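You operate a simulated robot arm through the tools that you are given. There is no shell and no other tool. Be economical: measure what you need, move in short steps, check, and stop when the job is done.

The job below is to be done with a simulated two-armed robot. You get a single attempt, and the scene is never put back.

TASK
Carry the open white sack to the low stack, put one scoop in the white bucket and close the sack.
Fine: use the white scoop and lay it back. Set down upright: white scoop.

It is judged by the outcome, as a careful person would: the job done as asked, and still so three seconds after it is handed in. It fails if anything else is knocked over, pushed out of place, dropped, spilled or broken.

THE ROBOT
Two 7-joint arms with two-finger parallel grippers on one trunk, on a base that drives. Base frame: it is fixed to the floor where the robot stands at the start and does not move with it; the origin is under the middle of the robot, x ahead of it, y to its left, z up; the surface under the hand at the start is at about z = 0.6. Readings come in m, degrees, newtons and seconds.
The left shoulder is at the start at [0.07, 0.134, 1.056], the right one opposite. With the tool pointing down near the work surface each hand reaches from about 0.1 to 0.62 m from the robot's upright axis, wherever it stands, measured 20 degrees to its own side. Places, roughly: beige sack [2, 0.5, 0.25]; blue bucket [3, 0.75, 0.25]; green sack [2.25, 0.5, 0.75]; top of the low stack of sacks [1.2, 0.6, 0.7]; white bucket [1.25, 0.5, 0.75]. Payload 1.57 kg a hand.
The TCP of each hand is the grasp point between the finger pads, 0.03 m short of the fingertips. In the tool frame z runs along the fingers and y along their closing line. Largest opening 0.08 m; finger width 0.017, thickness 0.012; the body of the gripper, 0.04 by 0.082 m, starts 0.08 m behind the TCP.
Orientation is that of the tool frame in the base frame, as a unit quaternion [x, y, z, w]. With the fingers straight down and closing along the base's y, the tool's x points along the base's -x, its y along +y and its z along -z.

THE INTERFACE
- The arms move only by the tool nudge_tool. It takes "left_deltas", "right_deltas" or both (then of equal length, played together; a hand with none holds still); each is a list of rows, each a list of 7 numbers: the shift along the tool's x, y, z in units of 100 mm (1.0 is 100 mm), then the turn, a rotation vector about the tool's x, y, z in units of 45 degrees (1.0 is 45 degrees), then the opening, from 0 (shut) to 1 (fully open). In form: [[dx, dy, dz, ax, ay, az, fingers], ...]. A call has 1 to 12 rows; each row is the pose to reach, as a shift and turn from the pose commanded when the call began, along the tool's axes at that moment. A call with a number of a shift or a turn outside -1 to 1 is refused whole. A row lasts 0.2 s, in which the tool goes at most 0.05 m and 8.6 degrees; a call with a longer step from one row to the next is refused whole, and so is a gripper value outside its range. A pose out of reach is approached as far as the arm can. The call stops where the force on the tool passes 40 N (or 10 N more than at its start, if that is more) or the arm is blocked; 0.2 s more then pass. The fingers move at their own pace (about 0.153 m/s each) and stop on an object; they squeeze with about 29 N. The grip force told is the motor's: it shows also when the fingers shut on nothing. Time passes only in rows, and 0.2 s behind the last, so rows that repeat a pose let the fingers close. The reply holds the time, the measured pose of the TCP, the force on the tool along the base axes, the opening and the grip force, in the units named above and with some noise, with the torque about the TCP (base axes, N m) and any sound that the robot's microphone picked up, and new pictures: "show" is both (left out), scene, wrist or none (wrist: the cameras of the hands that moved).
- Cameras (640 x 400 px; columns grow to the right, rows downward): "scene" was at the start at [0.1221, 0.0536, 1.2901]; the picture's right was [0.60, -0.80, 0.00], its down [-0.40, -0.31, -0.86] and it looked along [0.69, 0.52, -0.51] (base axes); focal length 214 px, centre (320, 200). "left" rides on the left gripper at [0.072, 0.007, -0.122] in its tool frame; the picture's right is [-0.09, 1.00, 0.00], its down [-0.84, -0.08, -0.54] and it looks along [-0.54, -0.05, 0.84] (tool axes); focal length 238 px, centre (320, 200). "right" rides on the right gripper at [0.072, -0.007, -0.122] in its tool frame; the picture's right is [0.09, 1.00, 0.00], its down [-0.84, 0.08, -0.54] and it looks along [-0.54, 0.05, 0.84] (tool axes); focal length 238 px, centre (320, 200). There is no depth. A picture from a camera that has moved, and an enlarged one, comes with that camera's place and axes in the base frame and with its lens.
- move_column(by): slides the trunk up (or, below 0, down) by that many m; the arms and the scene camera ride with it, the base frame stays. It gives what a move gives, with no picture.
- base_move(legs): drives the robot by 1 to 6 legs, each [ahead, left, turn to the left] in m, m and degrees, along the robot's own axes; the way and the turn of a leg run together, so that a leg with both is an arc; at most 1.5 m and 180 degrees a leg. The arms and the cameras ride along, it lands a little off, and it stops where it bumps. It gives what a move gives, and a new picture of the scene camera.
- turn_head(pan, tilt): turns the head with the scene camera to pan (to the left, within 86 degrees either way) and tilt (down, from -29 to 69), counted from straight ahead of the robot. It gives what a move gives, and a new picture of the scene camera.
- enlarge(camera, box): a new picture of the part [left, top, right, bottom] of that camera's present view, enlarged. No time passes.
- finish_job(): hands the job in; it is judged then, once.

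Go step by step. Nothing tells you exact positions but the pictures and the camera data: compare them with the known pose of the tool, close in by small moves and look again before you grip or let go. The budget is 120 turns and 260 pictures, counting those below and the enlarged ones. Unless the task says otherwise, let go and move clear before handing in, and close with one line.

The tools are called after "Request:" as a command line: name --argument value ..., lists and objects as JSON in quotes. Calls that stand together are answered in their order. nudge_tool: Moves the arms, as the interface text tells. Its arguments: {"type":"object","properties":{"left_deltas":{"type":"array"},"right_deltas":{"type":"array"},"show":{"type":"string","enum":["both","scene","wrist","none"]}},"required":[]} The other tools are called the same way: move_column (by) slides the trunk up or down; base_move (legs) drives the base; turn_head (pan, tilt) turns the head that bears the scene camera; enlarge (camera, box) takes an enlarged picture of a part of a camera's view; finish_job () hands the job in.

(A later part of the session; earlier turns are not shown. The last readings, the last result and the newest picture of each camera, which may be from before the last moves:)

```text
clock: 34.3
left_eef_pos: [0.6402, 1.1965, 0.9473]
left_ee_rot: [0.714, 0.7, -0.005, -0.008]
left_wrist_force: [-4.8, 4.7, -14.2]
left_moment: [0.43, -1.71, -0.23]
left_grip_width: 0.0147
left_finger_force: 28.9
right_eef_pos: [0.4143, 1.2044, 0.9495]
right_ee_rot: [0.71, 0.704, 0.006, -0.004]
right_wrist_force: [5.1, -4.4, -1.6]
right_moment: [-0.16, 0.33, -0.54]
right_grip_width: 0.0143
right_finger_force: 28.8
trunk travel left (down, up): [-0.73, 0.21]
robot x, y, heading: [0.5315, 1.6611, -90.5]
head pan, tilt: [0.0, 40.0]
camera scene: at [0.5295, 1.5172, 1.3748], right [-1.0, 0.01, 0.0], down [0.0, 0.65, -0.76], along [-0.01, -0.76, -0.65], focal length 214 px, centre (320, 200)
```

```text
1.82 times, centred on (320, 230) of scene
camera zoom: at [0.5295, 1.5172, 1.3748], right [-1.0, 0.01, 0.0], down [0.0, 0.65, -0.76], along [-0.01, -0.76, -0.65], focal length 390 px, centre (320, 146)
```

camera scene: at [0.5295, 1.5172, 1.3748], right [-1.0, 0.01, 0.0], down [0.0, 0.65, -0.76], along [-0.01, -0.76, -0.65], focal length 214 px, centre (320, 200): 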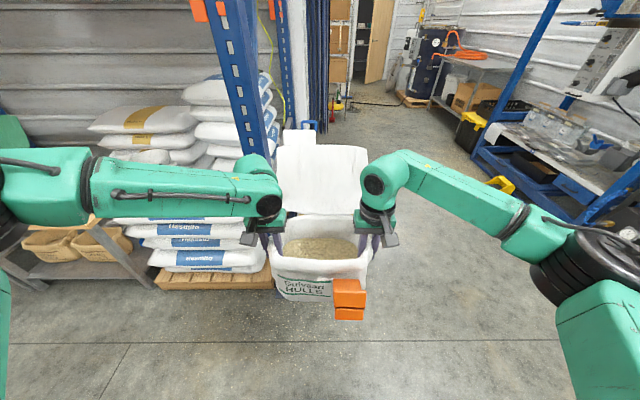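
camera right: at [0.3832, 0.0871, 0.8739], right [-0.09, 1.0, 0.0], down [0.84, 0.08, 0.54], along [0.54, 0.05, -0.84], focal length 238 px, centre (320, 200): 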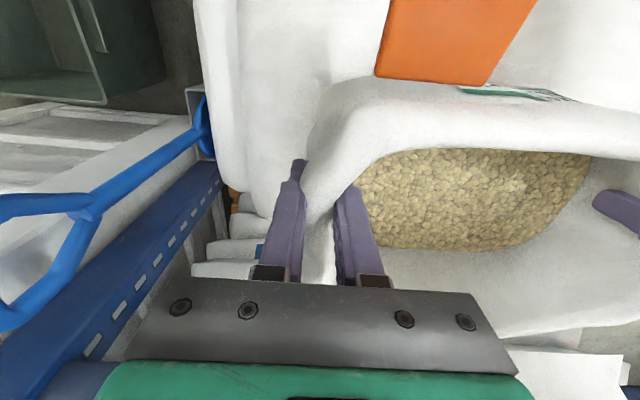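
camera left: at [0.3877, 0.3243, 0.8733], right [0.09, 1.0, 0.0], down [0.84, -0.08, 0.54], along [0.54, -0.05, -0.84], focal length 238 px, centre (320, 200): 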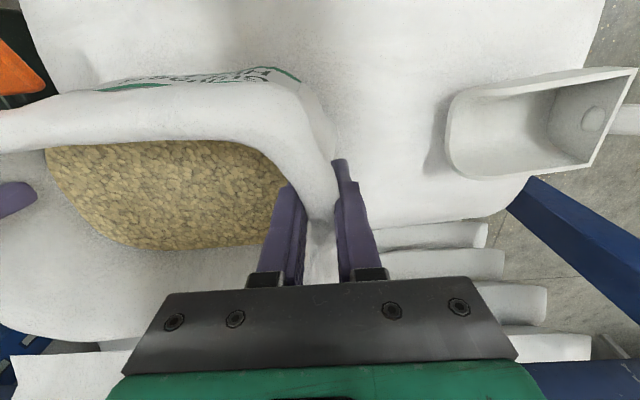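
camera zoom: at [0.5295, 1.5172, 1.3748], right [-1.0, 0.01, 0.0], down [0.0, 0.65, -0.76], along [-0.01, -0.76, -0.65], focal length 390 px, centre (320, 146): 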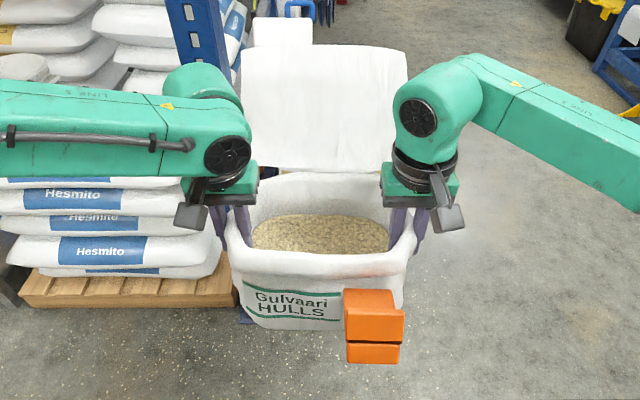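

Request:
base_move --legs '[[0, 0.55, 0.5]]'

Request:
turn_head --pan 25 --tilt 35

```text
clock: 37.6
left_eef_pos: [1.2058, 1.1944, 0.948]
left_ee_rot: [0.714, 0.7, -0.004, -0.007]
left_wrist_force: [-4.7, 3.3, -13.4]
left_moment: [0.05, -1.69, -0.28]
left_grip_width: 0.0149
left_finger_force: 29.2
right_eef_pos: [0.979, 1.2016, 0.9508]
right_ee_rot: [0.709, 0.705, 0.007, -0.004]
right_wrist_force: [6.2, -3.3, -3.2]
right_moment: [0.22, 0.58, -0.47]
right_grip_width: 0.0144
right_finger_force: 28.7
trunk travel left (down, up): [-0.73, 0.21]
robot x, y, heading: [1.0971, 1.6505, -90.1]
head pan, tilt: [0.0, 40.0]
camera scene: at [1.0937, 1.5159, 1.3751], right [-1.0, 0.0, 0.0], down [0.0, 0.64, -0.76], along [0.0, -0.76, -0.64], focal length 214 px, centre (320, 200)
```

scene: 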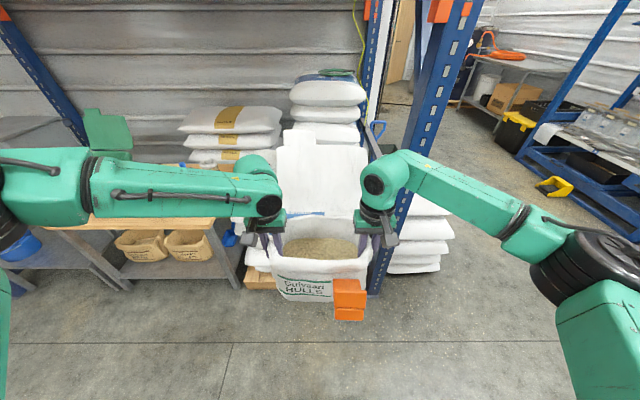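

```text
clock: 38.5
left_eef_pos: [1.206, 1.1944, 0.9484]
left_ee_rot: [0.714, 0.7, -0.004, -0.008]
left_wrist_force: [-6.8, 4.3, -10.6]
left_moment: [0.29, -1.69, -0.21]
left_grip_width: 0.0145
left_finger_force: 29.2
right_eef_pos: [0.9802, 1.201, 0.9497]
right_ee_rot: [0.708, 0.706, 0.006, -0.004]
right_wrist_force: [6.7, -4.3, -5.6]
right_moment: [-0.01, 0.99, -0.58]
right_grip_width: 0.0143
right_finger_force: 28.5
trunk travel left (down, up): [-0.73, 0.21]
robot x, y, heading: [1.0952, 1.6558, -90.3]
head pan, tilt: [25.0, 35.0]
camera scene: at [1.1316, 1.5209, 1.3826], right [-0.91, -0.42, 0.0], down [-0.24, 0.52, -0.82], along [0.34, -0.74, -0.58], focal length 214 px, centre (320, 200)
```

scene: 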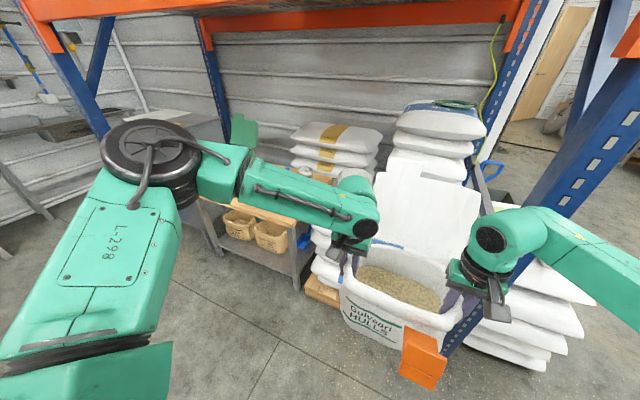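

The right forearm would foul the post if I drove straight in, so I need good measures of post, bucket and stack top. I look through the wrist cameras from here.

Request:
enlarge --camera "left" --box '[0, 0, 640, 400]'

Request:
enlarge --camera "right" --box '[0, 0, 640, 400]'

Request:
turn_head --pan 45 --tilt 20

```text
1.00 times, centred on (320, 200) of left (not enlarged: the box is as wide or as high as the picture)
camera zoom: at [1.2164, 1.2665, 1.0711], right [0.99, -0.11, -0.02], down [-0.08, -0.84, 0.54], along [-0.08, -0.53, -0.84], focal length 238 px, centre (320, 200)
```

zoom: 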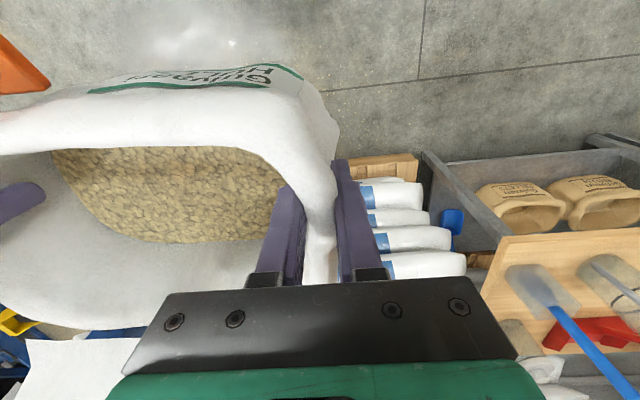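

```text
1.00 times, centred on (320, 200) of right (not enlarged: the box is as wide or as high as the picture)
camera zoom: at [0.9725, 1.2725, 1.0728], right [1.0, 0.09, 0.0], down [0.07, -0.84, 0.53], along [0.05, -0.53, -0.85], focal length 238 px, centre (320, 200)
```

zoom: 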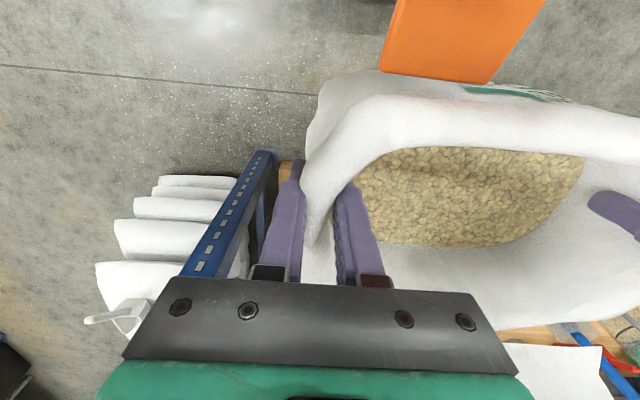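

```text
clock: 39.3
left_eef_pos: [1.2054, 1.1947, 0.9478]
left_ee_rot: [0.714, 0.7, -0.005, -0.009]
left_wrist_force: [-6.2, 3.4, -11.4]
left_moment: [0.74, -1.74, -0.19]
left_grip_width: 0.0145
left_finger_force: 29.3
right_eef_pos: [0.9804, 1.2, 0.9508]
right_ee_rot: [0.709, 0.706, 0.005, -0.004]
right_wrist_force: [7.3, -3.4, -5.4]
right_moment: [-0.5, 0.89, -0.48]
right_grip_width: 0.0142
right_finger_force: 29.0
trunk travel left (down, up): [-0.73, 0.21]
robot x, y, heading: [1.0929, 1.656, -90.4]
head pan, tilt: [45.0, 20.0]
camera scene: at [1.1604, 1.5347, 1.4065], right [-0.71, -0.7, 0.0], down [-0.24, 0.25, -0.94], along [0.66, -0.67, -0.34], focal length 214 px, centre (320, 200)
```

scene: 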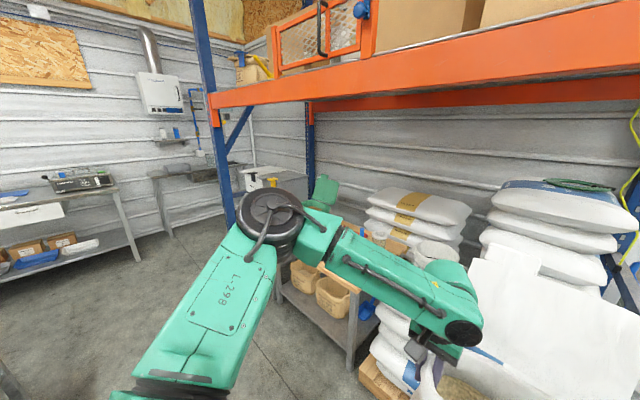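

The bucket is near (1.31, 0.55) and the post edge at x≈0.78, y≈0.83. To slim the arms, I raise the trunk and lower and stretch the hands together.

Request:
move_column --by 0.2

Request:
nudge_tool --left_deltas '[[0, 0, 0.2, 0, 0, 0, 0], [0, 0.01, 0.4, 0, 0, 0, 0], [0, 0.01, 0.6, 0, 0, 0, 0], [0, 0.02, 0.8, 0, 0, 0, 0], [-0.005, 0.02, 1, 0, 0, 0, 0]]' --right_deltas '[[0, 0, 0.2, 0, 0, 0, 0], [0, 0, 0.4, 0, 0, 0, 0], [-0.007, 0, 0.6, 0, 0, 0, 0], [-0.01, 0, 0.8, 0, 0, 0, 0], [-0.013, 0, 1, 0, 0, 0, 0]]' --show "none"

Request:
turn_head --pan 20 --tilt 35

```text
clock: 41.5
left_eef_pos: [1.206, 1.1938, 1.1494]
left_ee_rot: [0.713, 0.701, -0.005, -0.008]
left_wrist_force: [-5.7, 3.4, -12.7]
left_moment: [-0.14, -1.66, -0.23]
left_grip_width: 0.0149
left_finger_force: 28.8
right_eef_pos: [0.98, 1.2006, 1.1497]
right_ee_rot: [0.709, 0.706, 0.006, -0.004]
right_wrist_force: [7.6, -3.3, -3.3]
right_moment: [0.42, 0.74, -0.48]
right_grip_width: 0.0145
right_finger_force: 28.7
trunk travel left (down, up): [-0.93, 0.01]
robot x, y, heading: [1.0982, 1.6557, -90.0]
head pan, tilt: [45.0, 20.0]
```

```text
clock: 42.6
left_eef_pos: [1.2132, 1.2039, 1.0648]
left_ee_rot: [0.714, 0.7, -0.009, -0.01]
left_wrist_force: [-4.4, -1.9, -13.2]
left_moment: [-0.16, -1.77, 0.52]
left_grip_width: 0.0166
left_finger_force: 29.1
left hand out of reach, approached as far as the arm can: row 4, 5
right_eef_pos: [0.9859, 1.2029, 1.0603]
right_ee_rot: [0.704, 0.71, 0.012, 0.002]
right_wrist_force: [5.6, 2.6, -3.3]
right_moment: [0.44, 0.65, 0.0]
right_grip_width: 0.0135
right_finger_force: 29.0
trunk travel left (down, up): [-0.93, 0.01]
robot x, y, heading: [1.0973, 1.6554, -90.3]
head pan, tilt: [45.0, 20.0]
stopped in row 5 (left hand): the force on the tool passed its limit at 44 N (the readings are from after the stop); the commanded pose is now the measured one
```

```text
clock: 43.5
left_eef_pos: [1.2121, 1.204, 1.0657]
left_ee_rot: [0.714, 0.7, -0.01, -0.01]
left_wrist_force: [-4.8, -3.0, -16.1]
left_moment: [0.14, -1.7, 0.54]
left_grip_width: 0.0167
left_finger_force: 29.0
right_eef_pos: [0.9865, 1.2017, 1.0616]
right_ee_rot: [0.705, 0.71, 0.014, 0.003]
right_wrist_force: [4.7, 3.2, 0.0]
right_moment: [0.18, -0.12, 0.23]
right_grip_width: 0.0138
right_finger_force: 29.4
trunk travel left (down, up): [-0.93, 0.01]
robot x, y, heading: [1.0958, 1.6546, -90.3]
head pan, tilt: [20.0, 35.0]
camera scene: at [1.1246, 1.5177, 1.5827], right [-0.94, -0.34, 0.0], down [-0.19, 0.54, -0.82], along [0.28, -0.77, -0.57], focal length 214 px, centre (320, 200)
```

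scene: 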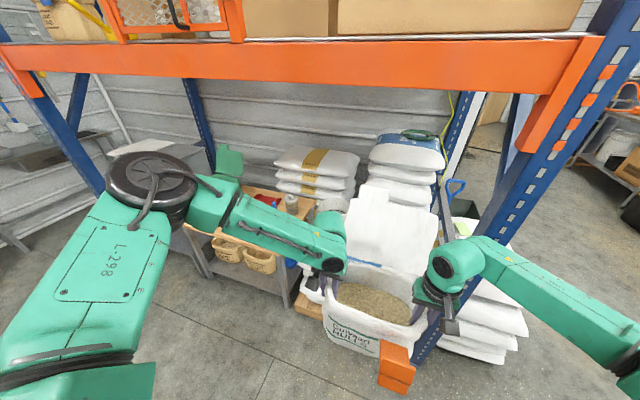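

Lower reach is limited with the hands this far inward, so I'll use an angled approach instead, coming from the +x side. I first raise and stretch the hands a little and bring the trunk down again.

Request:
nudge_tool --left_deltas '[[0, 0, -0.2, 0, 0, 0, 0], [0, 0, -0.4, 0, 0, 0, 0], [0, -0.01, -0.6, 0, 0, 0, 0], [-0.2, -0.01, -0.6, 0, 0, 0, 0], [-0.4, -0.01, -0.6, 0, 0, 0, 0]]' --right_deltas '[[0, 0, -0.2, 0, 0, 0, 0], [0, 0, -0.4, 0, 0, 0, 0], [0, 0.01, -0.61, 0, 0, 0, 0], [-0.2, 0.01, -0.61, 0, 0, 0, 0], [-0.39, 0.01, -0.61, 0, 0, 0, 0]]' --show "scene"

```text
clock: 44.7
left_eef_pos: [1.2136, 1.1608, 1.1239]
left_ee_rot: [0.715, 0.699, -0.01, -0.011]
left_wrist_force: [-20.6, -2.9, -13.4]
left_moment: [-0.48, -1.73, 0.52]
left_grip_width: 0.017
left_finger_force: 29.2
right_eef_pos: [0.9859, 1.1581, 1.1201]
right_ee_rot: [0.704, 0.71, 0.014, 0.002]
right_wrist_force: [20.3, 1.7, -3.4]
right_moment: [0.81, 0.69, -0.02]
right_grip_width: 0.0139
right_finger_force: 29.1
trunk travel left (down, up): [-0.93, 0.01]
robot x, y, heading: [1.0943, 1.6541, -90.4]
head pan, tilt: [20.0, 35.0]
camera scene: at [1.1253, 1.5127, 1.5821], right [-0.94, -0.34, 0.0], down [-0.19, 0.54, -0.82], along [0.28, -0.77, -0.58], focal length 214 px, centre (320, 200)
```

scene: 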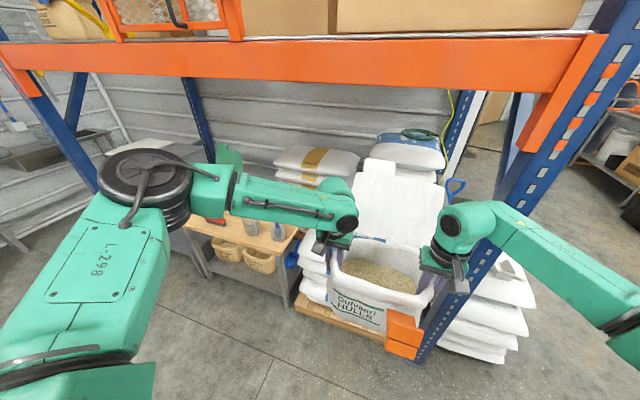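

Request:
nudge_tool --left_deltas '[[0, -0.015, 0, 0, 0, 0, 0]]' --right_deltas '[[0, 0.015, 0, 0, 0, 0, 0]]' --show "none"

Request:
move_column --by -0.2

Request:
base_move --legs '[[0, 0, -38], [-0.15, 0.19, 0], [0.2, 0.156, 0]]'

```text
clock: 45.1
left_eef_pos: [1.2131, 1.1655, 1.1255]
left_ee_rot: [0.714, 0.7, -0.01, -0.01]
left_wrist_force: [-10.6, -5.1, -15.5]
left_moment: [0.23, -1.65, 0.57]
left_grip_width: 0.0166
left_finger_force: 29.5
right_eef_pos: [0.988, 1.1625, 1.1224]
right_ee_rot: [0.705, 0.709, 0.011, 0.003]
right_wrist_force: [10.2, 6.5, -1.0]
right_moment: [0.08, 0.04, 0.63]
right_grip_width: 0.014
right_finger_force: 29.3
trunk travel left (down, up): [-0.93, 0.01]
robot x, y, heading: [1.0954, 1.6541, -90.2]
head pan, tilt: [20.0, 35.0]
```

```text
clock: 47.3
left_eef_pos: [1.212, 1.1643, 0.9255]
left_ee_rot: [0.714, 0.7, -0.01, -0.009]
left_wrist_force: [10.1, -2.5, -17.0]
left_moment: [0.19, -1.67, 0.52]
left_grip_width: 0.0167
left_finger_force: 29.2
right_eef_pos: [0.9868, 1.1619, 0.9207]
right_ee_rot: [0.705, 0.709, 0.012, 0.002]
right_wrist_force: [-10.9, 2.8, 1.8]
right_moment: [0.13, -0.45, 0.36]
right_grip_width: 0.0138
right_finger_force: 29.7
trunk travel left (down, up): [-0.73, 0.21]
robot x, y, heading: [1.0934, 1.6539, -90.0]
head pan, tilt: [20.0, 35.0]
```

```text
clock: 52.3
left_eef_pos: [1.1191, 0.9466, 0.9265]
left_ee_rot: [0.906, 0.424, -0.007, -0.012]
left_wrist_force: [10.9, -14.1, -12.6]
left_moment: [-0.92, -1.39, 0.55]
left_grip_width: 0.0168
left_finger_force: 28.8
right_eef_pos: [0.9393, 1.0848, 0.9228]
right_ee_rot: [0.9, 0.436, 0.01, 0.005]
right_wrist_force: [-10.4, 13.8, -3.0]
right_moment: [0.46, 0.25, 0.45]
right_grip_width: 0.014
right_finger_force: 29.5
trunk travel left (down, up): [-0.73, 0.21]
robot x, y, heading: [1.3346, 1.4003, -129.0]
head pan, tilt: [20.0, 35.0]
camera scene: at [1.2702, 1.2771, 1.3828], right [-0.95, 0.32, 0.0], down [0.19, 0.54, -0.82], along [-0.26, -0.77, -0.57], focal length 214 px, centre (320, 200)
```

scene: 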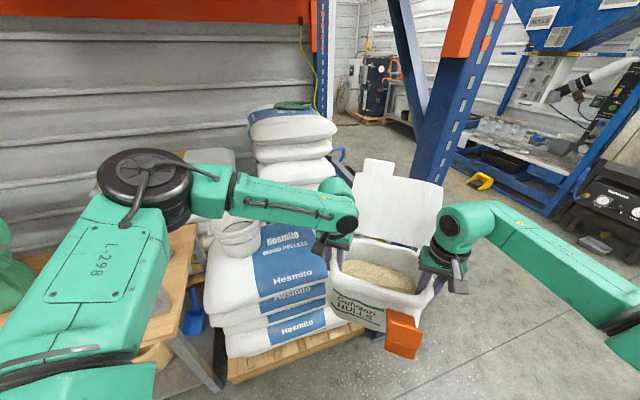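

Now I see the low stack with the bucket on its left part. I measure it before moving in.

Request:
enlarge --camera "scene" --box '[160, 140, 480, 380]'

Request:
enlarge --camera "left" --box '[0, 0, 640, 400]'

```text
1.67 times, centred on (320, 260) of scene
camera zoom: at [1.2702, 1.2771, 1.3828], right [-0.95, 0.32, 0.0], down [0.19, 0.54, -0.82], along [-0.26, -0.77, -0.57], focal length 358 px, centre (320, 100)
```

zoom: 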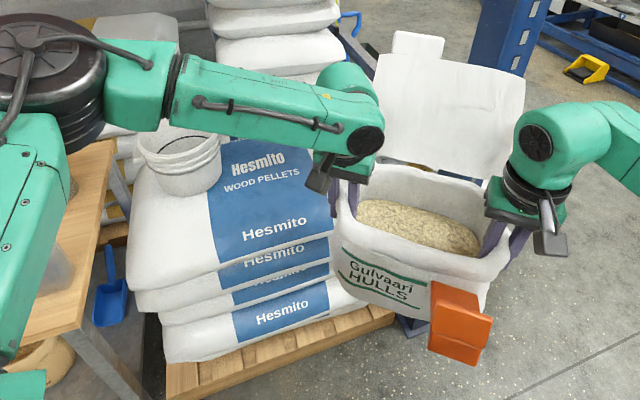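

```text
1.00 times, centred on (320, 200) of left (not enlarged: the box is as wide or as high as the picture)
camera zoom: at [1.1718, 0.9952, 1.0477], right [0.7, -0.71, -0.03], down [-0.58, -0.6, 0.54], along [-0.4, -0.37, -0.84], focal length 238 px, centre (320, 200)
```

zoom: 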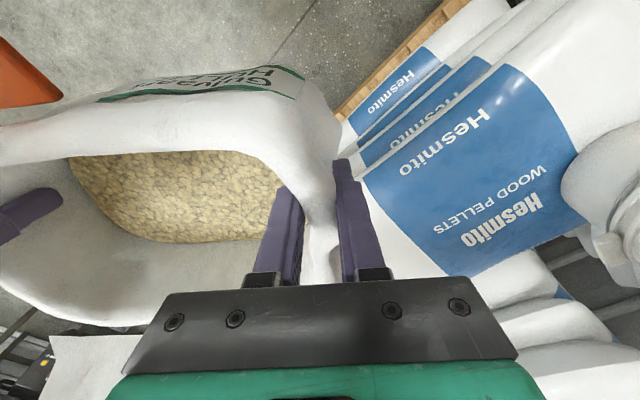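

Top of the low stack spans about x 0.9–1.5, y up to 0.8, with the bucket at (1.37, 0.57). I drive in in two parts, aiming the sack at (1.08, 0.66).

Request:
base_move --legs '[[0.15, 0.17, 0]]'

```text
clock: 54.0
left_eef_pos: [1.1542, 0.7235, 0.9253]
left_ee_rot: [0.906, 0.422, -0.005, -0.013]
left_wrist_force: [-4.9, -0.9, -11.9]
left_moment: [-0.88, -1.42, 0.57]
left_grip_width: 0.0165
left_finger_force: 28.5
right_eef_pos: [0.9768, 0.8621, 0.9224]
right_ee_rot: [0.9, 0.435, 0.01, 0.006]
right_wrist_force: [5.3, 2.0, -3.9]
right_moment: [0.53, 0.5, 0.42]
right_grip_width: 0.0139
right_finger_force: 29.2
trunk travel left (down, up): [-0.73, 0.21]
robot x, y, heading: [1.3708, 1.1823, -129.2]
head pan, tilt: [20.0, 35.0]
camera scene: at [1.3077, 1.0539, 1.3828], right [-0.95, 0.33, 0.0], down [0.19, 0.54, -0.82], along [-0.27, -0.77, -0.57], focal length 214 px, centre (320, 200)
```

scene: 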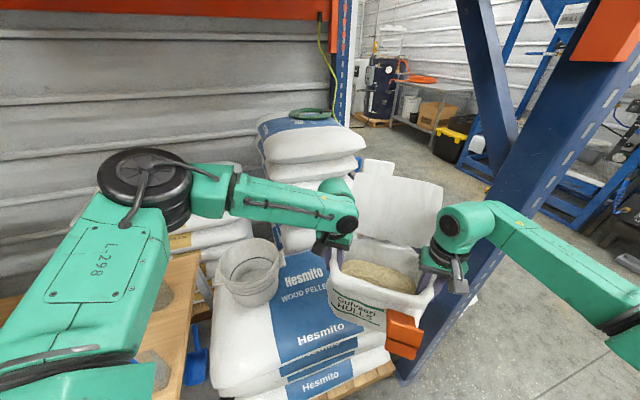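

Request:
base_move --legs '[[0.085, 0.095, 0]]'

Request:
enlarge --camera "left" --box '[0, 0, 640, 400]'

Request:
enlarge --camera "right" --box '[0, 0, 640, 400]'

```text
clock: 55.1
left_eef_pos: [1.1659, 0.6504, 0.9213]
left_ee_rot: [0.907, 0.422, -0.003, -0.014]
left_wrist_force: [-4.9, 1.8, -11.1]
left_moment: [-1.38, -1.02, 0.43]
left_grip_width: 0.0161
left_finger_force: 29.0
right_eef_pos: [0.9886, 0.7902, 0.9197]
right_ee_rot: [0.9, 0.435, 0.013, 0.002]
right_wrist_force: [6.0, -3.8, -5.9]
right_moment: [1.39, 0.51, -0.25]
right_grip_width: 0.0138
right_finger_force: 28.3
trunk travel left (down, up): [-0.73, 0.21]
robot x, y, heading: [1.3814, 1.113, -129.4]
head pan, tilt: [20.0, 35.0]
stopped in leg 1: the robot was blocked; the commanded pose is now the measured one
camera scene: at [1.3198, 0.978, 1.3818], right [-0.94, 0.33, 0.0], down [0.19, 0.55, -0.81], along [-0.27, -0.77, -0.58], focal length 214 px, centre (320, 200)
```

scene: 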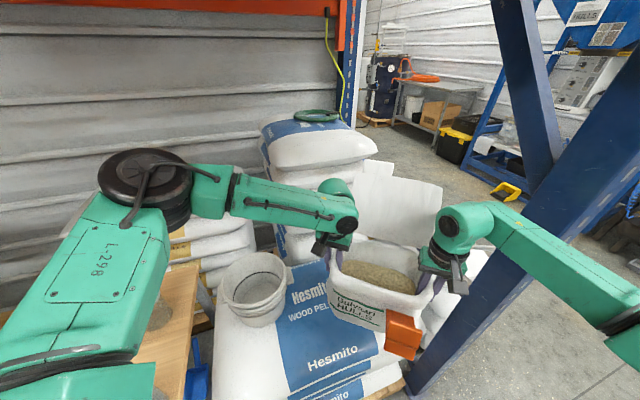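

```text
1.00 times, centred on (320, 200) of left (not enlarged: the box is as wide or as high as the picture)
camera zoom: at [1.2201, 0.6987, 1.0437], right [0.7, -0.71, -0.03], down [-0.59, -0.6, 0.54], along [-0.4, -0.36, -0.84], focal length 238 px, centre (320, 200)
```

zoom: 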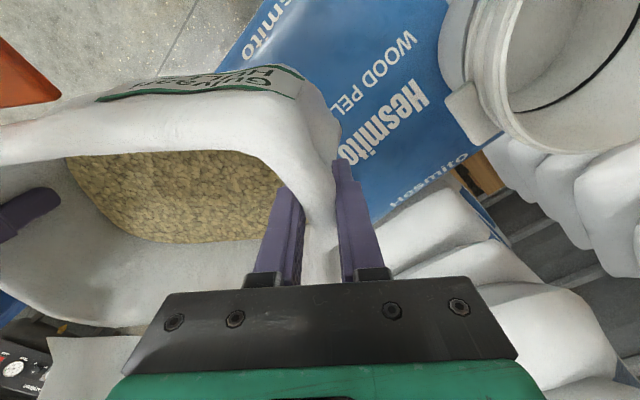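

```text
1.00 times, centred on (320, 200) of right (not enlarged: the box is as wide or as high as the picture)
camera zoom: at [1.025, 0.8516, 1.0418], right [0.84, -0.55, 0.02], down [-0.47, -0.71, 0.53], along [-0.28, -0.45, -0.85], focal length 238 px, centre (320, 200)
```

zoom: 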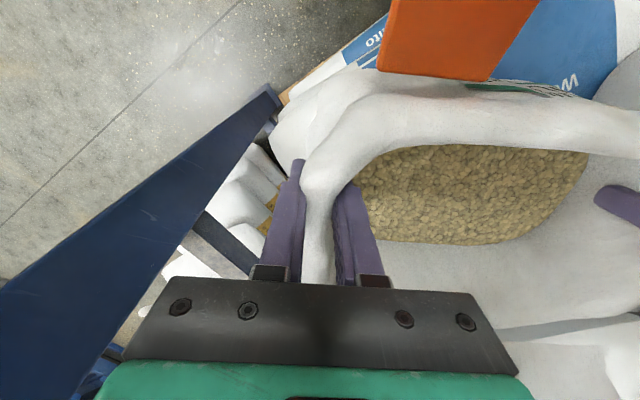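

The drive was blocked, by the pallet or by the lid reaching the high stack, with the sack at about (1.07, 0.71). I shift it the last 4 cm with the arms, watching the forces.

Request:
nudge_tool --left_deltas '[[-0.07, 0.12, 0, 0, 0, 0, 0], [-0.14, 0.25, 0, 0, 0, 0, 0], [-0.21, 0.37, -0.01, 0, 0, 0, 0]]' --right_deltas '[[-0.07, 0.12, 0, 0, 0, 0, 0], [-0.14, 0.25, 0, 0, 0, 0, 0], [-0.22, 0.37, 0, 0, 0, 0, 0]]' --show "scene"

Request:
enlarge --camera "scene" --box '[220, 100, 480, 380]'

```text
clock: 55.9
left_eef_pos: [1.1811, 0.6125, 0.9251]
left_ee_rot: [0.906, 0.423, -0.005, -0.011]
left_wrist_force: [-3.3, -3.4, -10.8]
left_moment: [-0.49, -1.71, 0.63]
left_grip_width: 0.0164
left_finger_force: 28.8
right_eef_pos: [1.003, 0.7537, 0.9204]
right_ee_rot: [0.9, 0.436, 0.01, 0.005]
right_wrist_force: [2.6, 3.1, -6.2]
right_moment: [0.35, 1.09, 0.3]
right_grip_width: 0.0139
right_finger_force: 29.0
trunk travel left (down, up): [-0.73, 0.21]
robot x, y, heading: [1.3834, 1.1099, -129.2]
head pan, tilt: [20.0, 35.0]
camera scene: at [1.3191, 0.9846, 1.3825], right [-0.94, 0.33, 0.0], down [0.19, 0.54, -0.82], along [-0.27, -0.77, -0.58], focal length 214 px, centre (320, 200)
```

scene: 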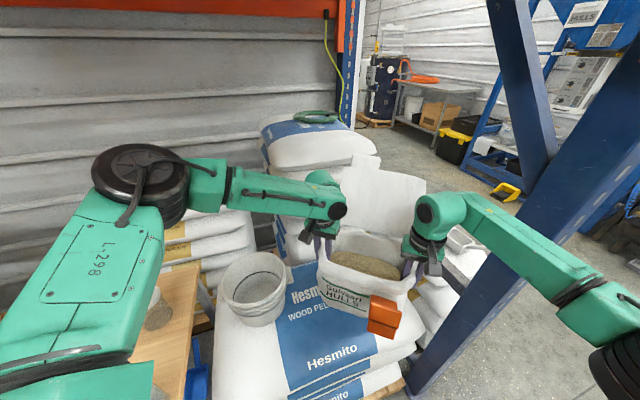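

```text
1.43 times, centred on (350, 240) of scene
camera zoom: at [1.3191, 0.9846, 1.3825], right [-0.94, 0.33, 0.0], down [0.19, 0.54, -0.82], along [-0.27, -0.77, -0.58], focal length 306 px, centre (277, 143)
```

zoom: 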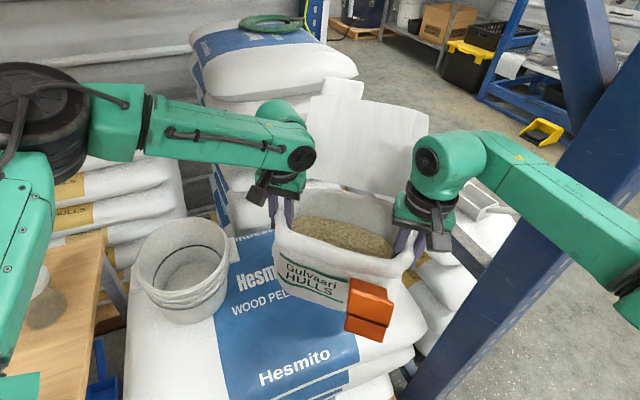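

Nothing resisted, so it was the base at the pallet. One more small shift inward, then I lower the sack with the trunk.

Request:
nudge_tool --left_deltas '[[-0.1, 0.08, 0, 0, 0, 0, 0], [-0.19, 0.16, 0, 0, 0, 0, 0]]' --right_deltas '[[-0.1, 0.08, 0, 0, 0, 0, 0], [-0.195, 0.155, 0, 0, 0, 0, 0]]' --show "none"

Request:
move_column --by -0.04

Request:
enlarge --camera "scene" --box '[220, 100, 480, 380]'

```text
clock: 56.5
left_eef_pos: [1.1823, 0.5893, 0.9242]
left_ee_rot: [0.907, 0.422, -0.007, -0.013]
left_wrist_force: [-6.2, -1.9, -8.5]
left_moment: [-0.29, -1.74, 0.66]
left_grip_width: 0.0164
left_finger_force: 29.4
right_eef_pos: [1.0037, 0.7283, 0.9211]
right_ee_rot: [0.9, 0.436, 0.011, 0.005]
right_wrist_force: [5.1, 1.2, -5.5]
right_moment: [0.39, 1.43, 0.42]
right_grip_width: 0.0138
right_finger_force: 28.7
trunk travel left (down, up): [-0.73, 0.21]
robot x, y, heading: [1.381, 1.1096, -129.2]
head pan, tilt: [20.0, 35.0]
```

```text
clock: 57.4
left_eef_pos: [1.1817, 0.5906, 0.8854]
left_ee_rot: [0.907, 0.422, -0.007, -0.013]
left_wrist_force: [-8.5, 3.4, -7.8]
left_moment: [-0.99, -1.23, 0.51]
left_grip_width: 0.0161
left_finger_force: 29.0
right_eef_pos: [1.0035, 0.7295, 0.8835]
right_ee_rot: [0.9, 0.435, 0.011, 0.005]
right_wrist_force: [8.7, -2.8, -7.0]
right_moment: [1.2, 1.01, 0.26]
right_grip_width: 0.0141
right_finger_force: 29.1
trunk travel left (down, up): [-0.69, 0.25]
robot x, y, heading: [1.3817, 1.1133, -129.5]
head pan, tilt: [20.0, 35.0]
```

```text
1.43 times, centred on (350, 240) of scene
camera zoom: at [1.3191, 0.9857, 1.3426], right [-0.94, 0.33, 0.0], down [0.19, 0.54, -0.82], along [-0.27, -0.77, -0.58], focal length 306 px, centre (277, 143)
```

zoom: 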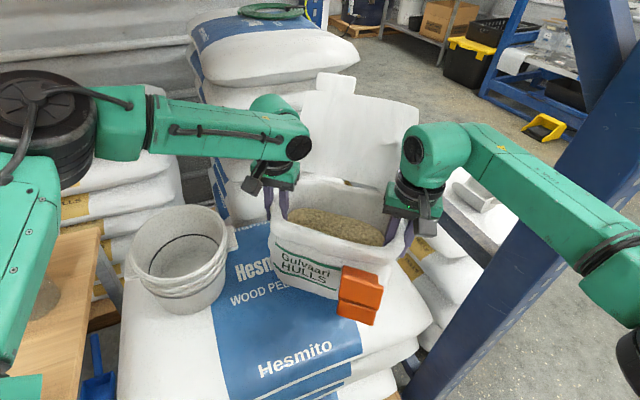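

Request:
move_column --by -0.02

Request:
move_column --by -0.012

```text
clock: 58.0
left_eef_pos: [1.1822, 0.5911, 0.8664]
left_ee_rot: [0.906, 0.423, -0.007, -0.012]
left_wrist_force: [-11.6, 4.0, -8.8]
left_moment: [-1.23, -1.11, 0.48]
left_grip_width: 0.016
left_finger_force: 28.9
right_eef_pos: [1.003, 0.7287, 0.8631]
right_ee_rot: [0.9, 0.435, 0.01, 0.006]
right_wrist_force: [11.6, -5.8, -6.6]
right_moment: [1.33, 0.81, 0.22]
right_grip_width: 0.0143
right_finger_force: 28.7
trunk travel left (down, up): [-0.67, 0.27]
robot x, y, heading: [1.3817, 1.1112, -129.3]
head pan, tilt: [20.0, 35.0]
```

```text
clock: 58.6
left_eef_pos: [1.1839, 0.5929, 0.8576]
left_ee_rot: [0.907, 0.421, -0.01, -0.01]
left_wrist_force: [-8.1, 4.1, -4.7]
left_moment: [-1.95, -0.52, 0.37]
left_grip_width: 0.0159
left_finger_force: 28.5
right_eef_pos: [1.0068, 0.7311, 0.8562]
right_ee_rot: [0.9, 0.435, 0.006, 0.009]
right_wrist_force: [13.2, -2.6, 19.6]
right_moment: [0.21, 1.87, 0.33]
right_grip_width: 0.0151
right_finger_force: 29.0
trunk travel left (down, up): [-0.658, 0.282]
robot x, y, heading: [1.3832, 1.1123, -129.3]
head pan, tilt: [20.0, 35.0]
```

The right end rests on the stack while the left still carries a little, so I lower the left hand a few mm and ease the right.

Request:
nudge_tool --left_deltas '[[0, 0, 0.03, 0, 0, 0, 0], [0, 0, 0.06, 0, 0, 0, 0]]' --right_deltas '[[0, 0, -0.01, 0, 0, 0, 0], [0, 0, -0.02, 0, 0, 0, 0]]' --show "none"

```text
clock: 59.2
left_eef_pos: [1.1848, 0.5961, 0.8522]
left_ee_rot: [0.907, 0.422, -0.012, -0.009]
left_wrist_force: [-3.2, 13.1, 30.5]
left_moment: [-1.22, -1.08, 0.46]
left_grip_width: 0.0159
left_finger_force: 28.9
right_eef_pos: [1.0073, 0.7349, 0.8548]
right_ee_rot: [0.9, 0.435, 0.008, 0.006]
right_wrist_force: [14.7, -10.5, -14.6]
right_moment: [0.21, 1.95, 0.35]
right_grip_width: 0.0149
right_finger_force: 29.0
trunk travel left (down, up): [-0.658, 0.282]
robot x, y, heading: [1.3821, 1.1082, -129.3]
head pan, tilt: [20.0, 35.0]
```

Request:
nudge_tool --left_deltas '[[0, 0, -0.025, 0, 0, 0, 0], [0, 0, -0.025, 0, 0, 0, 0]]' --right_deltas '[[0, 0, 0.01, 0, 0, 0, 0], [0, 0, 0.01, 0, 0, 0, 0]]' --show "scene"

```text
clock: 59.8
left_eef_pos: [1.1853, 0.5945, 0.8524]
left_ee_rot: [0.906, 0.422, -0.01, -0.01]
left_wrist_force: [-7.7, 13.0, 21.9]
left_moment: [-1.3, -0.94, 0.44]
left_grip_width: 0.0158
left_finger_force: 28.7
right_eef_pos: [1.0071, 0.7333, 0.8536]
right_ee_rot: [0.901, 0.435, 0.008, 0.006]
right_wrist_force: [15.3, -9.8, -13.0]
right_moment: [1.51, 1.02, 0.22]
right_grip_width: 0.015
right_finger_force: 29.1
trunk travel left (down, up): [-0.658, 0.282]
robot x, y, heading: [1.3794, 1.1115, -129.5]
head pan, tilt: [20.0, 35.0]
camera scene: at [1.3227, 0.991, 1.3114], right [-0.94, 0.33, 0.0], down [0.19, 0.54, -0.82], along [-0.27, -0.77, -0.57], focal length 214 px, centre (320, 200)
```

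scene: 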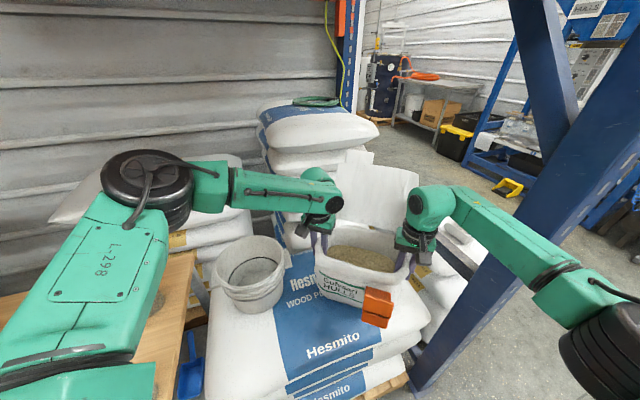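

The sack sits on the stack; I open both grippers partway to release it.

Request:
nudge_tool --left_deltas '[[0, 0, 0, 0, 0, 0, 0.3], [0, 0, 0, 0, 0, 0, 0.6], [0, 0, 0, 0, 0, 0, 0.6]]' --right_deltas '[[0, 0, 0, 0, 0, 0, 0.3], [0, 0, 0, 0, 0, 0, 0.6], [0, 0, 0, 0, 0, 0, 0.6]]'

```text
clock: 60.6
left_eef_pos: [1.1842, 0.5915, 0.8497]
left_ee_rot: [0.907, 0.422, -0.006, -0.01]
left_wrist_force: [0.3, 0.2, -0.1]
left_moment: [0.02, 0.05, -0.01]
left_grip_width: 0.0478
left_finger_force: 0.1
right_eef_pos: [1.0043, 0.731, 0.8532]
right_ee_rot: [0.901, 0.435, 0.009, 0.007]
right_wrist_force: [0.2, 0.5, 0.2]
right_moment: [-0.01, -0.02, -0.02]
right_grip_width: 0.0482
right_finger_force: 0.0
trunk travel left (down, up): [-0.658, 0.282]
robot x, y, heading: [1.3855, 1.1097, -129.1]
head pan, tilt: [20.0, 35.0]
camera scene: at [1.3201, 0.9871, 1.3109], right [-0.94, 0.33, 0.0], down [0.19, 0.54, -0.82], along [-0.27, -0.77, -0.57], focal length 214 px, centre (320, 200)
camera right: at [1.0399, 0.7928, 0.975], right [0.84, -0.55, 0.02], down [-0.47, -0.7, 0.53], along [-0.28, -0.46, -0.85], focal length 238 px, centre (320, 200)
camera left: at [1.2381, 0.6412, 0.9723], right [0.7, -0.71, -0.03], down [-0.59, -0.6, 0.55], along [-0.4, -0.37, -0.84], focal length 238 px, centre (320, 200)
```

scene: 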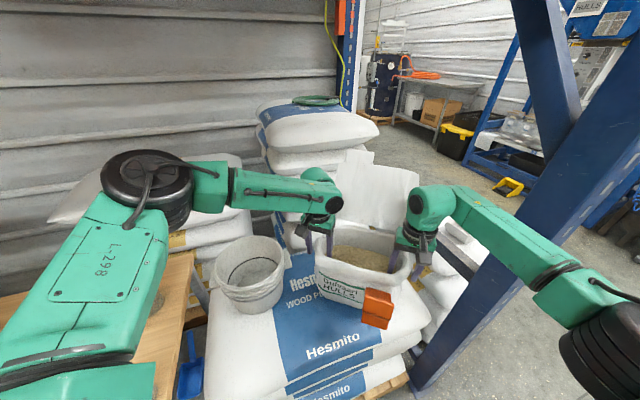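
right: 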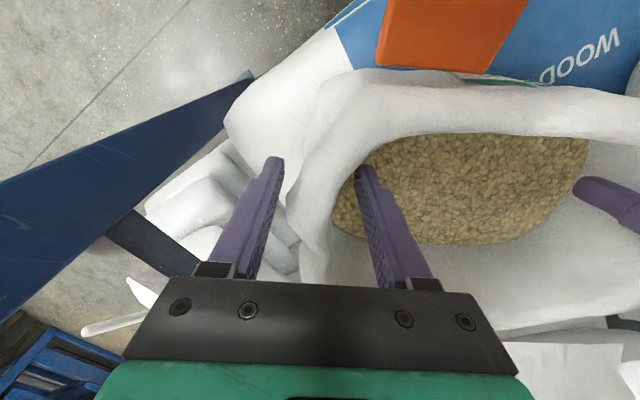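
left: 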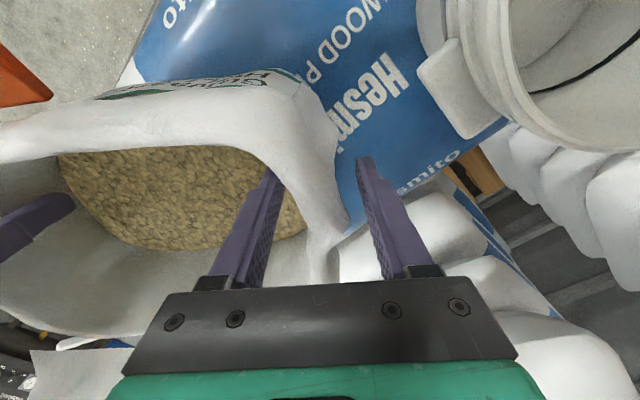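

The sack is standing on the low stack. I lift the hands straight out, back away and drive round to fetch the scoop from the aisle side.

Request:
move_column --by 0.16

Request:
base_move --legs '[[-0.35, 0, 0], [0, 0, 39], [-0.2, 0, 0], [0, -1.27, 0]]'

Request:
turn_head --pan 15 --tilt 35

```text
clock: 62.5
left_eef_pos: [1.1836, 0.5918, 1.0112]
left_ee_rot: [0.907, 0.421, -0.009, -0.011]
left_wrist_force: [-0.3, 0.4, 0.3]
left_moment: [-0.01, -0.03, -0.05]
left_grip_width: 0.048
left_finger_force: 0.1
right_eef_pos: [1.005, 0.7319, 1.013]
right_ee_rot: [0.901, 0.434, 0.008, 0.006]
right_wrist_force: [0.6, -0.2, -0.4]
right_moment: [-0.01, 0.0, -0.03]
right_grip_width: 0.0478
right_finger_force: 0.0
trunk travel left (down, up): [-0.818, 0.122]
robot x, y, heading: [1.3836, 1.1144, -129.2]
head pan, tilt: [20.0, 35.0]
```

```text
clock: 73.7
left_eef_pos: [0.5242, 1.051, 1.0117]
left_ee_rot: [0.705, 0.709, -0.011, -0.008]
left_wrist_force: [0.4, -0.1, 0.2]
left_moment: [0.03, 0.02, -0.02]
left_grip_width: 0.0478
left_finger_force: 0.0
right_eef_pos: [0.2981, 1.0391, 1.0129]
right_ee_rot: [0.696, 0.718, 0.01, 0.003]
right_wrist_force: [0.4, -0.4, -0.2]
right_moment: [0.01, -0.01, -0.04]
right_grip_width: 0.048
right_finger_force: 0.0
trunk travel left (down, up): [-0.818, 0.122]
robot x, y, heading: [0.338, 1.5711, -89.0]
head pan, tilt: [20.0, 35.0]
camera scene: at [0.3715, 1.4393, 1.4709], right [-0.93, -0.36, 0.0], down [-0.21, 0.54, -0.82], along [0.3, -0.76, -0.57], focal length 214 px, centre (320, 200)
```

scene: 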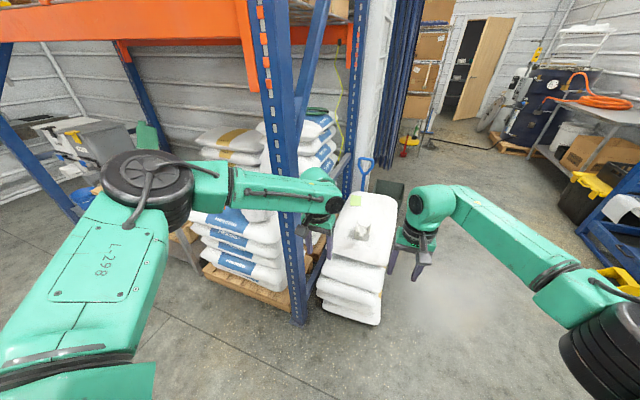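

```text
clock: 74.3
left_eef_pos: [0.5243, 1.0499, 1.011]
left_ee_rot: [0.705, 0.709, -0.011, -0.008]
left_wrist_force: [-1.1, -0.6, 0.2]
left_moment: [-0.03, 0.01, 0.01]
left_grip_width: 0.0478
left_finger_force: 0.0
right_eef_pos: [0.2976, 1.0399, 1.0127]
right_ee_rot: [0.695, 0.719, 0.011, 0.003]
right_wrist_force: [-0.4, 0.5, -0.7]
right_moment: [0.01, -0.03, 0.02]
right_grip_width: 0.048
right_finger_force: 0.0
trunk travel left (down, up): [-0.818, 0.122]
robot x, y, heading: [0.3405, 1.5731, -88.9]
head pan, tilt: [15.0, 35.0]
camera scene: at [0.3637, 1.4369, 1.471], right [-0.96, -0.28, 0.0], down [-0.16, 0.55, -0.82], along [0.23, -0.79, -0.57], focal length 214 px, centre (320, 200)
```

scene: 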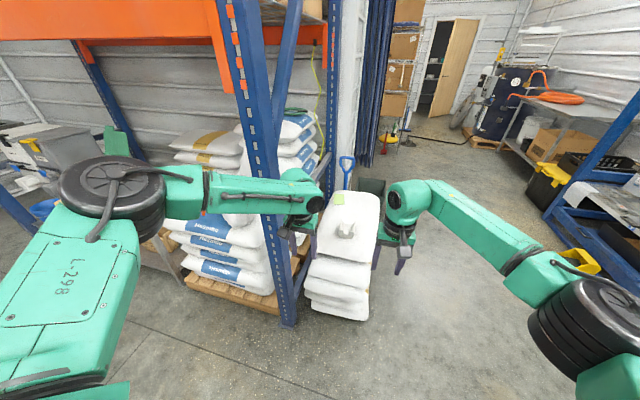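

Request:
enlarge --camera "scene" --box '[270, 170, 430, 330]'

Request:
enlarge --camera "left" --box '[0, 0, 640, 400]'

Request:
enlarge --camera "right" --box '[0, 0, 640, 400]'

```text
2.50 times, centred on (350, 250) of scene
camera zoom: at [0.3637, 1.4369, 1.471], right [-0.96, -0.28, 0.0], down [-0.16, 0.55, -0.82], along [0.23, -0.79, -0.57], focal length 536 px, centre (245, 75)
```

zoom: 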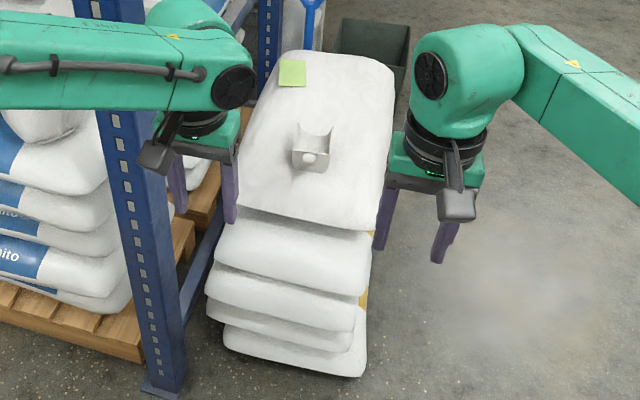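

```text
1.00 times, centred on (320, 200) of left (not enlarged: the box is as wide or as high as the picture)
camera zoom: at [0.5335, 1.1227, 1.1328], right [1.0, -0.09, -0.03], down [-0.06, -0.83, 0.55], along [-0.07, -0.54, -0.84], focal length 238 px, centre (320, 200)
```

zoom: 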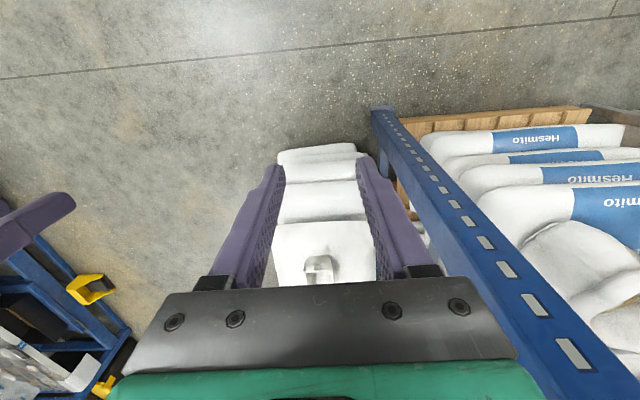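

```text
1.00 times, centred on (320, 200) of right (not enlarged: the box is as wide or as high as the picture)
camera zoom: at [0.2849, 1.1107, 1.1352], right [0.99, 0.13, 0.02], down [0.1, -0.84, 0.53], along [0.08, -0.53, -0.84], focal length 238 px, centre (320, 200)
```

zoom: 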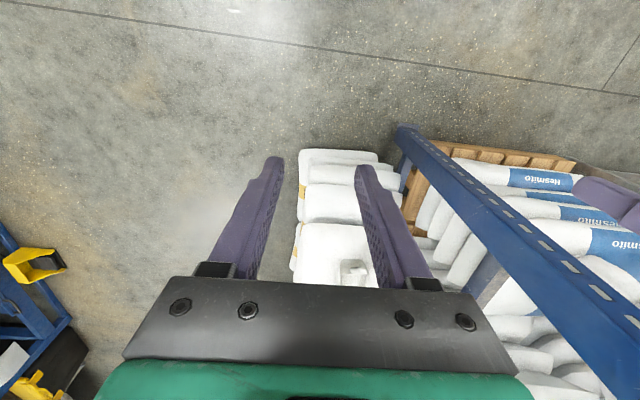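

The handle points at me. The left forearm would foul the post here, so I'll take the scoop with the right hand: I first tuck the left arm back and tilt the right gripper forward.

Request:
nudge_tool --left_deltas '[[0.2, 0.2, -0.1, 0, 0, 0, 0.6], [0.4, 0.4, -0.2, 0, 0, 0, 0.6], [0.6, 0.6, -0.3, 0, 0, 0, 0.6], [0.8, 0.8, -0.4, 0, 0, 0, 0.6], [1, 1, -0.5, 0, 0, 0, 0.6]]' --right_deltas '[[0, -0.1, 0, 0, -0.18, 0, 0.8], [0, -0.2, 0, 0, -0.36, 0, 0.8], [0, -0.3, 0, 0, -0.54, 0, 0.8], [0, -0.4, 0, 0, -0.72, 0, 0.8], [0, -0.5, 0, 0, -0.89, 0, 0.8]]' --show "none"

Request:
nudge_tool --left_deltas '[[0.15, 0.2, -0.15, 0, 0, 0, 0.6], [0.3, 0.4, -0.3, 0, 0, 0, 0.6], [0.45, 0.6, -0.45, 0, 0, 0, 0.6], [0.5, 0.8, -0.6, 0, 0, 0, 0.6]]' --right_deltas '[[0, 0, 0, 0.08, 0, 0.09, 0.8], [0, 0, 0, 0.16, 0, 0.19, 0.8], [0, 0, 0, 0.25, 0, 0.3, 0.8], [0, 0, 0, 0.34, 0, 0.41, 0.8]]' --show "none"

Request:
base_move --legs '[[0.2, 0.19, 11]]'

```text
clock: 75.5
left_eef_pos: [0.6245, 1.1535, 1.0583]
left_ee_rot: [0.706, 0.708, -0.013, -0.008]
left_wrist_force: [-0.7, -0.7, 0.9]
left_moment: [-0.02, 0.01, -0.01]
left_grip_width: 0.048
left_finger_force: 0.2
right_eef_pos: [0.2473, 1.0391, 1.0127]
right_ee_rot: [0.656, 0.674, -0.229, 0.251]
right_wrist_force: [0.1, 0.4, 0.3]
right_moment: [0.02, -0.02, 0.0]
right_grip_width: 0.0642
right_finger_force: 0.0
trunk travel left (down, up): [-0.818, 0.122]
robot x, y, heading: [0.3359, 1.5724, -88.9]
head pan, tilt: [15.0, 35.0]
```

```text
clock: 76.5
left_eef_pos: [0.7081, 1.2017, 1.1151]
left_ee_rot: [0.706, 0.708, -0.011, -0.008]
left_wrist_force: [0.0, -1.0, -0.3]
left_moment: [-0.01, 0.0, 0.06]
left_grip_width: 0.0476
left_finger_force: 0.1
right_eef_pos: [0.2477, 1.0373, 1.0123]
right_ee_rot: [0.784, 0.524, -0.273, 0.192]
right_wrist_force: [-0.1, 0.2, 0.3]
right_moment: [0.0, 0.01, 0.02]
right_grip_width: 0.064
right_finger_force: 0.0
trunk travel left (down, up): [-0.818, 0.122]
robot x, y, heading: [0.3399, 1.5749, -88.9]
head pan, tilt: [15.0, 35.0]
```

```text
clock: 78.5
left_eef_pos: [0.98, 1.1041, 1.116]
left_ee_rot: [0.631, 0.776, -0.012, -0.007]
left_wrist_force: [-0.2, 0.2, -0.1]
left_moment: [-0.02, 0.0, 0.03]
left_grip_width: 0.0479
left_finger_force: 0.1
right_eef_pos: [0.5634, 0.8528, 1.013]
right_ee_rot: [0.726, 0.601, -0.251, 0.22]
right_wrist_force: [-1.3, 0.0, 1.0]
right_moment: [-0.02, 0.0, 0.05]
right_grip_width: 0.0641
right_finger_force: 0.2
trunk travel left (down, up): [-0.818, 0.122]
robot x, y, heading: [0.549, 1.3955, -77.3]
head pan, tilt: [15.0, 35.0]
camera scene: at [0.5973, 1.2673, 1.4712], right [-0.89, -0.46, 0.0], down [-0.27, 0.51, -0.82], along [0.38, -0.73, -0.57], focal length 214 px, centre (320, 200)
```

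scene: 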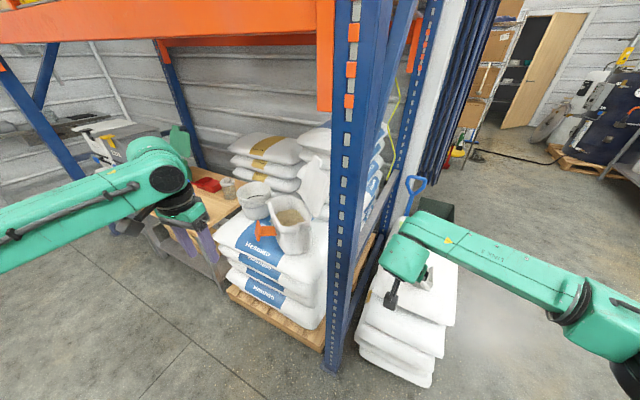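

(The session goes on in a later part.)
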